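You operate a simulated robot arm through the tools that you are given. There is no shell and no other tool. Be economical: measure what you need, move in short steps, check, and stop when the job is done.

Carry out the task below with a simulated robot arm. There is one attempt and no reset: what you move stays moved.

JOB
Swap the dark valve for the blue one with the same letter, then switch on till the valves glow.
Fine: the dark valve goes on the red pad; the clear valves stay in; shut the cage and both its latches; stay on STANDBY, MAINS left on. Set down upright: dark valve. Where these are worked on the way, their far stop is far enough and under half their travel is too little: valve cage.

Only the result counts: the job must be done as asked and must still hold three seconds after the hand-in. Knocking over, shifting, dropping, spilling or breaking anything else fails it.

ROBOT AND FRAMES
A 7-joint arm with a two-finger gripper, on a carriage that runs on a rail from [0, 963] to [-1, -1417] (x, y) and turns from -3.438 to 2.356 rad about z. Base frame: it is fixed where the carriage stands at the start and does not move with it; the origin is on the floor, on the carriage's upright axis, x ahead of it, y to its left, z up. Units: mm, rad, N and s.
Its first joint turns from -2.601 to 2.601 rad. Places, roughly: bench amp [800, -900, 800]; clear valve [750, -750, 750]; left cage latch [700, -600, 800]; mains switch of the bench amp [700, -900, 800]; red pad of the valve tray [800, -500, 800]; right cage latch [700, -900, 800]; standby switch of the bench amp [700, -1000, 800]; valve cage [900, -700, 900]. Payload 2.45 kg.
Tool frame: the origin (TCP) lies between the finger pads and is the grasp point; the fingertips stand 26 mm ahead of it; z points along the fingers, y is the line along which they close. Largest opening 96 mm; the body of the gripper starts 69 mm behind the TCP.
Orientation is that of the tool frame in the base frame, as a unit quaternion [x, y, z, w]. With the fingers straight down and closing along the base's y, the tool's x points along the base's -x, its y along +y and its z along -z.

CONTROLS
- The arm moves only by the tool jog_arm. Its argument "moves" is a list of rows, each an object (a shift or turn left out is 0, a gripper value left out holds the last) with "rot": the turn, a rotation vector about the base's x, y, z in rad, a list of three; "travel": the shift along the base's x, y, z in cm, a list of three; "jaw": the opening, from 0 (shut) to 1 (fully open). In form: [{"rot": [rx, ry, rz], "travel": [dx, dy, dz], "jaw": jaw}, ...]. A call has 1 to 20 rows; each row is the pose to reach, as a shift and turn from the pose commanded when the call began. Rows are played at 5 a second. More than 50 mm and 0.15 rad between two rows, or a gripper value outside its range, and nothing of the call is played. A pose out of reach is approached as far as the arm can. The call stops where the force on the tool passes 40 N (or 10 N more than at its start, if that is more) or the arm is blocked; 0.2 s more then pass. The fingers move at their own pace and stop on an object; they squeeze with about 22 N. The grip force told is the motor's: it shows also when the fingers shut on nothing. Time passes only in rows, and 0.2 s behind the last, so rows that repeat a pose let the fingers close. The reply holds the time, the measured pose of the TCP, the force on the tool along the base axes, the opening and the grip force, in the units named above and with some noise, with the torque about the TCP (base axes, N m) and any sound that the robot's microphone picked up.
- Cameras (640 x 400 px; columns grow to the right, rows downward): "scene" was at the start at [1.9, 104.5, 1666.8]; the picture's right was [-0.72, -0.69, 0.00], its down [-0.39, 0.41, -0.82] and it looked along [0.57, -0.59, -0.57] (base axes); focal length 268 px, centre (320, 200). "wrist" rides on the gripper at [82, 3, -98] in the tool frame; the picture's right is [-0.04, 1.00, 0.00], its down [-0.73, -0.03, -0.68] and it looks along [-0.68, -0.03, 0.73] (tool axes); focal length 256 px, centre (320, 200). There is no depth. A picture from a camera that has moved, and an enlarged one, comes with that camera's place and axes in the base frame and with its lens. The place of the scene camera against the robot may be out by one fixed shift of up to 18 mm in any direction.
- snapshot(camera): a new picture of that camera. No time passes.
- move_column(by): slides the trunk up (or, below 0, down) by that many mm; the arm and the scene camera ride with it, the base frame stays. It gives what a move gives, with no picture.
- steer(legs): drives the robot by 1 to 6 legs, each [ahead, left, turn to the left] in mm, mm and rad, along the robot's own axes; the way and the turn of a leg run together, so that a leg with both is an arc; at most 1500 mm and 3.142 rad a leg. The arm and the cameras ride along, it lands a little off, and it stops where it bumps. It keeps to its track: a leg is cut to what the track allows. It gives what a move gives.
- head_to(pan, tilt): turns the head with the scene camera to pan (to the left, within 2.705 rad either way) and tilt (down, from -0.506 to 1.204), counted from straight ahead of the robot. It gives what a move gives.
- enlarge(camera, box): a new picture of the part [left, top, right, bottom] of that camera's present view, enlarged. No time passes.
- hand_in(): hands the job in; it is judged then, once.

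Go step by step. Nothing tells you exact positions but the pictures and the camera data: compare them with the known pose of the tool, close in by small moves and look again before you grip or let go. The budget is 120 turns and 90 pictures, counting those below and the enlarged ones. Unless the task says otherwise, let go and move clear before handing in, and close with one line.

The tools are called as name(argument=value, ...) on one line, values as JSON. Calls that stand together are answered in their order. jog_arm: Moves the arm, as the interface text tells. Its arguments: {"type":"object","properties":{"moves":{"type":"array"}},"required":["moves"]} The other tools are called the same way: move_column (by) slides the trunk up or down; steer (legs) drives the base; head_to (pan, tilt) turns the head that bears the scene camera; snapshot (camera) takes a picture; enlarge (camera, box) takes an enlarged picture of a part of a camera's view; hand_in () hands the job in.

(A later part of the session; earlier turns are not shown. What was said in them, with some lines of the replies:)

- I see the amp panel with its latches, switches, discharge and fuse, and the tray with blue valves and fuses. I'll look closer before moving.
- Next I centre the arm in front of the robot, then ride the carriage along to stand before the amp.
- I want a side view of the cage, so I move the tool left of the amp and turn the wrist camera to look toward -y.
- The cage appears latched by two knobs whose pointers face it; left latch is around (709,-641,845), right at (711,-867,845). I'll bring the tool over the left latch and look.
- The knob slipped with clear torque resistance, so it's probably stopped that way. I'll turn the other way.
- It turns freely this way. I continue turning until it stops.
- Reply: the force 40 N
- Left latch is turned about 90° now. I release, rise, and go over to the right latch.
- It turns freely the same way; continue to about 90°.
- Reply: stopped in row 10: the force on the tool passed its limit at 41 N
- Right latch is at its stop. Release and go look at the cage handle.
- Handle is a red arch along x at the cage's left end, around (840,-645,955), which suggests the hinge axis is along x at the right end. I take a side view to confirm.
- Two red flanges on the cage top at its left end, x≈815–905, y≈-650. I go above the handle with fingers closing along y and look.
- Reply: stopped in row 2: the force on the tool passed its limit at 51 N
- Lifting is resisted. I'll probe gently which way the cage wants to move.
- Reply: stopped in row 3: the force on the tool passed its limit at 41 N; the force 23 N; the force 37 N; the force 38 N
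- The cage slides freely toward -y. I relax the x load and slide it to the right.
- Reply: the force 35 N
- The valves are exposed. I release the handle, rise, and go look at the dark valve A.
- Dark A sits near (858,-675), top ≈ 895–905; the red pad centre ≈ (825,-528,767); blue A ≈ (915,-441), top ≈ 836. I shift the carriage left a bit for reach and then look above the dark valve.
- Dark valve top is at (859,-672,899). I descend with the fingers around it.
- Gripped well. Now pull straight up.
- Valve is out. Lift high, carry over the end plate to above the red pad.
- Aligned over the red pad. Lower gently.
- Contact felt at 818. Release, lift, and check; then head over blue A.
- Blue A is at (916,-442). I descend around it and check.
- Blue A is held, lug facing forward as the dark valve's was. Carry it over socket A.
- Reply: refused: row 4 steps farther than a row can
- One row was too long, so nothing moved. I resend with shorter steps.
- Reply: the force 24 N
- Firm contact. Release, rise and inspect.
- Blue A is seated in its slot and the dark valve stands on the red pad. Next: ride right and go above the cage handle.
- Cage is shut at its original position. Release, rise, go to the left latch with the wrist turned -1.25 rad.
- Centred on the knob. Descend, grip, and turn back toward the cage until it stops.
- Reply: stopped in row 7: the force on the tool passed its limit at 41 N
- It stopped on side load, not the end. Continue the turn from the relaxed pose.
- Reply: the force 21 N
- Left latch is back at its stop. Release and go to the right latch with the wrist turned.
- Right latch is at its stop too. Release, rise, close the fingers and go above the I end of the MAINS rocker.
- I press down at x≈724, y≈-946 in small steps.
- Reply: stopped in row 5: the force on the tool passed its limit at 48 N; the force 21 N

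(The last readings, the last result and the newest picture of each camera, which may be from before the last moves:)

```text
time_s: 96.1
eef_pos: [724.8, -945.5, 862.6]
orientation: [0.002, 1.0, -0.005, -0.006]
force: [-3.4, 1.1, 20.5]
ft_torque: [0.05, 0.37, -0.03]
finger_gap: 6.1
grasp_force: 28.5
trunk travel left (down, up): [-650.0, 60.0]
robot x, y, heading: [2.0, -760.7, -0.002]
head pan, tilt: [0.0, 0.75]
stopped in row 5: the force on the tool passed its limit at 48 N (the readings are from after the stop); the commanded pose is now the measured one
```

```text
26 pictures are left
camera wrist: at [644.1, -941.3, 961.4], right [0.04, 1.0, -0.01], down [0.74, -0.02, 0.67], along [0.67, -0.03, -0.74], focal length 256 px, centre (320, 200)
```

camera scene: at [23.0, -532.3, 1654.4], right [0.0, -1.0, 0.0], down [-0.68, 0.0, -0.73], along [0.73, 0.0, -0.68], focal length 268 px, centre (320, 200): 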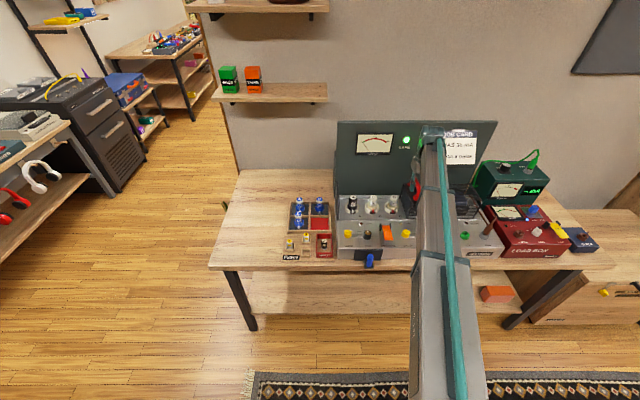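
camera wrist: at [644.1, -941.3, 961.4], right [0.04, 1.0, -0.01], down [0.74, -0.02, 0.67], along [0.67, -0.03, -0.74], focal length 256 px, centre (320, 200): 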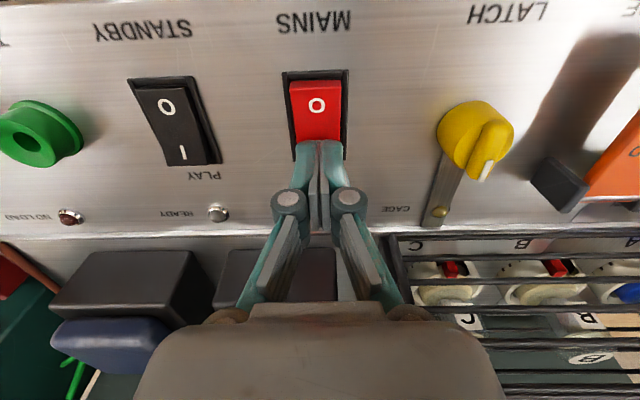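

jog_arm(moves=[{"travel": [0, 0, 1.5]}, {"travel": [0, 1, 5]}, {"travel": [0, 4, 7]}])

snapshot(camera="wrist")

enlarge(camera="scene", box=[240, 130, 480, 280])

```text
time_s: 96.9
eef_pos: [726.1, -907.2, 930.5]
orientation: [0.0, 1.0, -0.004, -0.006]
force: [-0.5, -0.1, 0.7]
ft_torque: [0.01, -0.02, -0.01]
finger_gap: 0.0
grasp_force: 28.8
trunk travel left (down, up): [-650.0, 60.0]
robot x, y, heading: [-3.7, -764.3, -0.003]
head pan, tilt: [0.0, 0.75]
```

```text
25 pictures are left
camera wrist: at [645.9, -902.0, 1029.4], right [0.04, 1.0, -0.01], down [0.74, -0.02, 0.67], along [0.67, -0.04, -0.74], focal length 256 px, centre (320, 200)
```

wrist: 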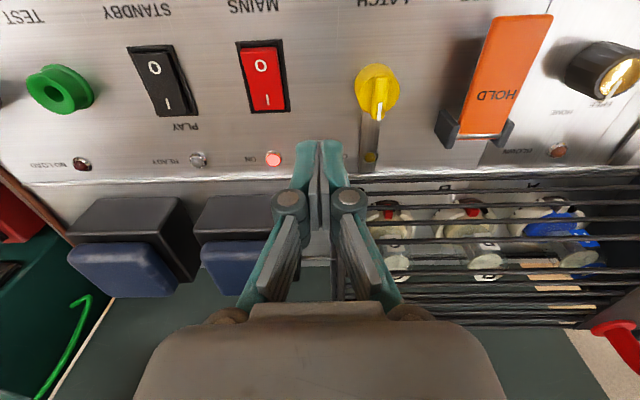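

```text
2.67 times, centred on (360, 205) of scene
camera zoom: at [23.3, -591.7, 1654.2], right [0.0, -1.0, 0.0], down [-0.68, 0.0, -0.73], along [0.73, 0.0, -0.68], focal length 715 px, centre (213, 187)
```

zoom: 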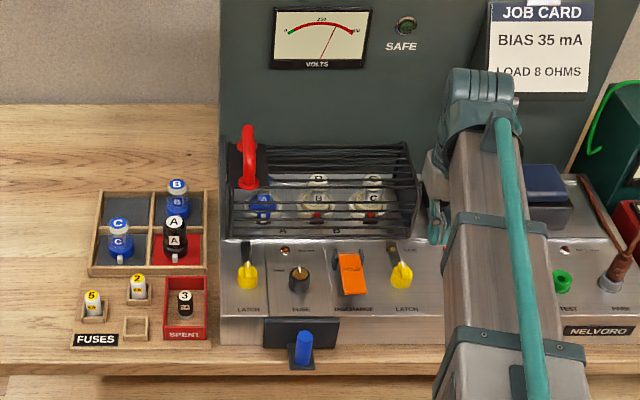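

Mains is on: ON lamp lit, volts risen. I back the arm off and wait for the valves to warm up.

jog_arm(moves=[{"travel": [0, 0, 4]}, {"travel": [0, 0, 8]}, {"travel": [-3, 0, 12]}, {"travel": [-5, 0, 14], "jaw": 1}, {"travel": [-5, 4, 14]}, {"travel": [-5, 8, 14]}, {"travel": [-5, 12, 14]}, {"travel": [-5, 12, 14]}, {"travel": [-5, 12, 14]}, {"travel": [-5, 12, 14]}, {"travel": [-5, 12, 14]}, {"travel": [-5, 12, 14]}, {"travel": [-5, 12, 14]}, {"travel": [-5, 12, 14]}, {"travel": [-5, 12, 14]}, {"travel": [-5, 12, 14]}, {"travel": [-5, 12, 14]}, {"travel": [-5, 12, 14]}, {"travel": [-5, 12, 14]}, {"travel": [-5, 12, 14]}])

snapshot(camera="wrist")

```text
time_s: 101.1
eef_pos: [676.0, -786.5, 1068.4]
orientation: [0.001, 1.0, -0.005, -0.006]
force: [0.2, -0.4, -0.3]
ft_torque: [-0.02, 0.0, 0.0]
finger_gap: 95.9
grasp_force: 0.1
trunk travel left (down, up): [-650.0, 60.0]
robot x, y, heading: [-2.9, -761.6, -0.005]
head pan, tilt: [0.0, 0.75]
```

```text
23 pictures are left
camera wrist: at [596.2, -781.8, 1168.3], right [0.04, 1.0, -0.01], down [0.74, -0.02, 0.67], along [0.67, -0.03, -0.74], focal length 256 px, centre (320, 200)
```

wrist: 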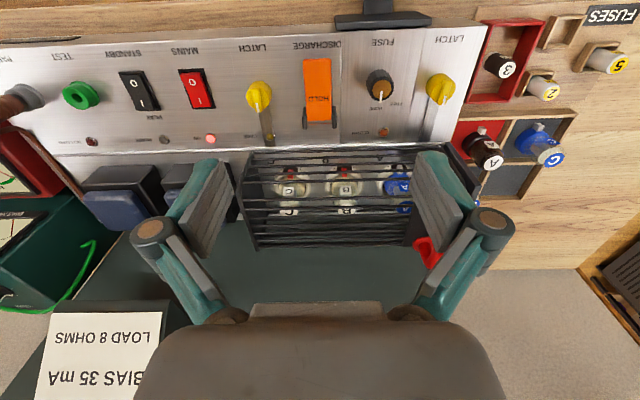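

jog_arm(moves=[{}, {}, {}, {}, {}, {}, {}, {}, {}, {}, {}, {}, {}, {}, {}, {}, {}, {}, {}, {}])

jog_arm(moves=[{}, {}, {}, {}, {}, {}, {}, {}, {}, {}, {}, {}, {}, {}, {}, {}, {}, {}, {}, {}])

enlarge(camera="wrist", box=[100, 40, 480, 260])

```text
time_s: 105.3
eef_pos: [676.5, -786.5, 1069.4]
orientation: [0.001, 1.0, -0.005, -0.006]
force: [-0.3, -0.5, 0.5]
ft_torque: [-0.02, -0.01, -0.01]
finger_gap: 96.0
grasp_force: 0.0
trunk travel left (down, up): [-650.0, 60.0]
robot x, y, heading: [-1.8, -758.2, -0.002]
head pan, tilt: [0.0, 0.75]
```

```text
time_s: 109.5
eef_pos: [677.2, -787.4, 1069.5]
orientation: [0.001, 1.0, -0.004, -0.006]
force: [0.7, 0.3, 0.3]
ft_torque: [0.0, -0.02, -0.05]
finger_gap: 95.9
grasp_force: 0.1
trunk travel left (down, up): [-650.0, 60.0]
robot x, y, heading: [-0.9, -760.6, 0.001]
head pan, tilt: [0.0, 0.75]
```

```text
1.68 times, centred on (290, 150) of wrist
camera zoom: at [596.2, -781.8, 1168.3], right [0.04, 1.0, -0.01], down [0.74, -0.02, 0.67], along [0.67, -0.03, -0.74], focal length 431 px, centre (370, 284)
```

zoom: 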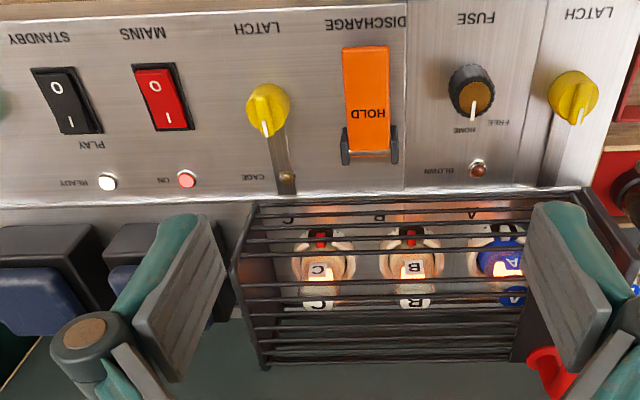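

The READY lamp is lit and all three valves glow. The cage and both latches are closed, MAINS is on and STANDBY hasn't been touched. The dark valve stands upright on the red pad, and the arm is clear, so I'm handing in.

hand_in()

```text
The job is handed in.
```

The job is done: blue valve A is in the dark one's socket, the dark valve stands upright on the red pad, the cage and both latches are shut, and all three valves glow with MAINS on and the amp still on STANDBY.
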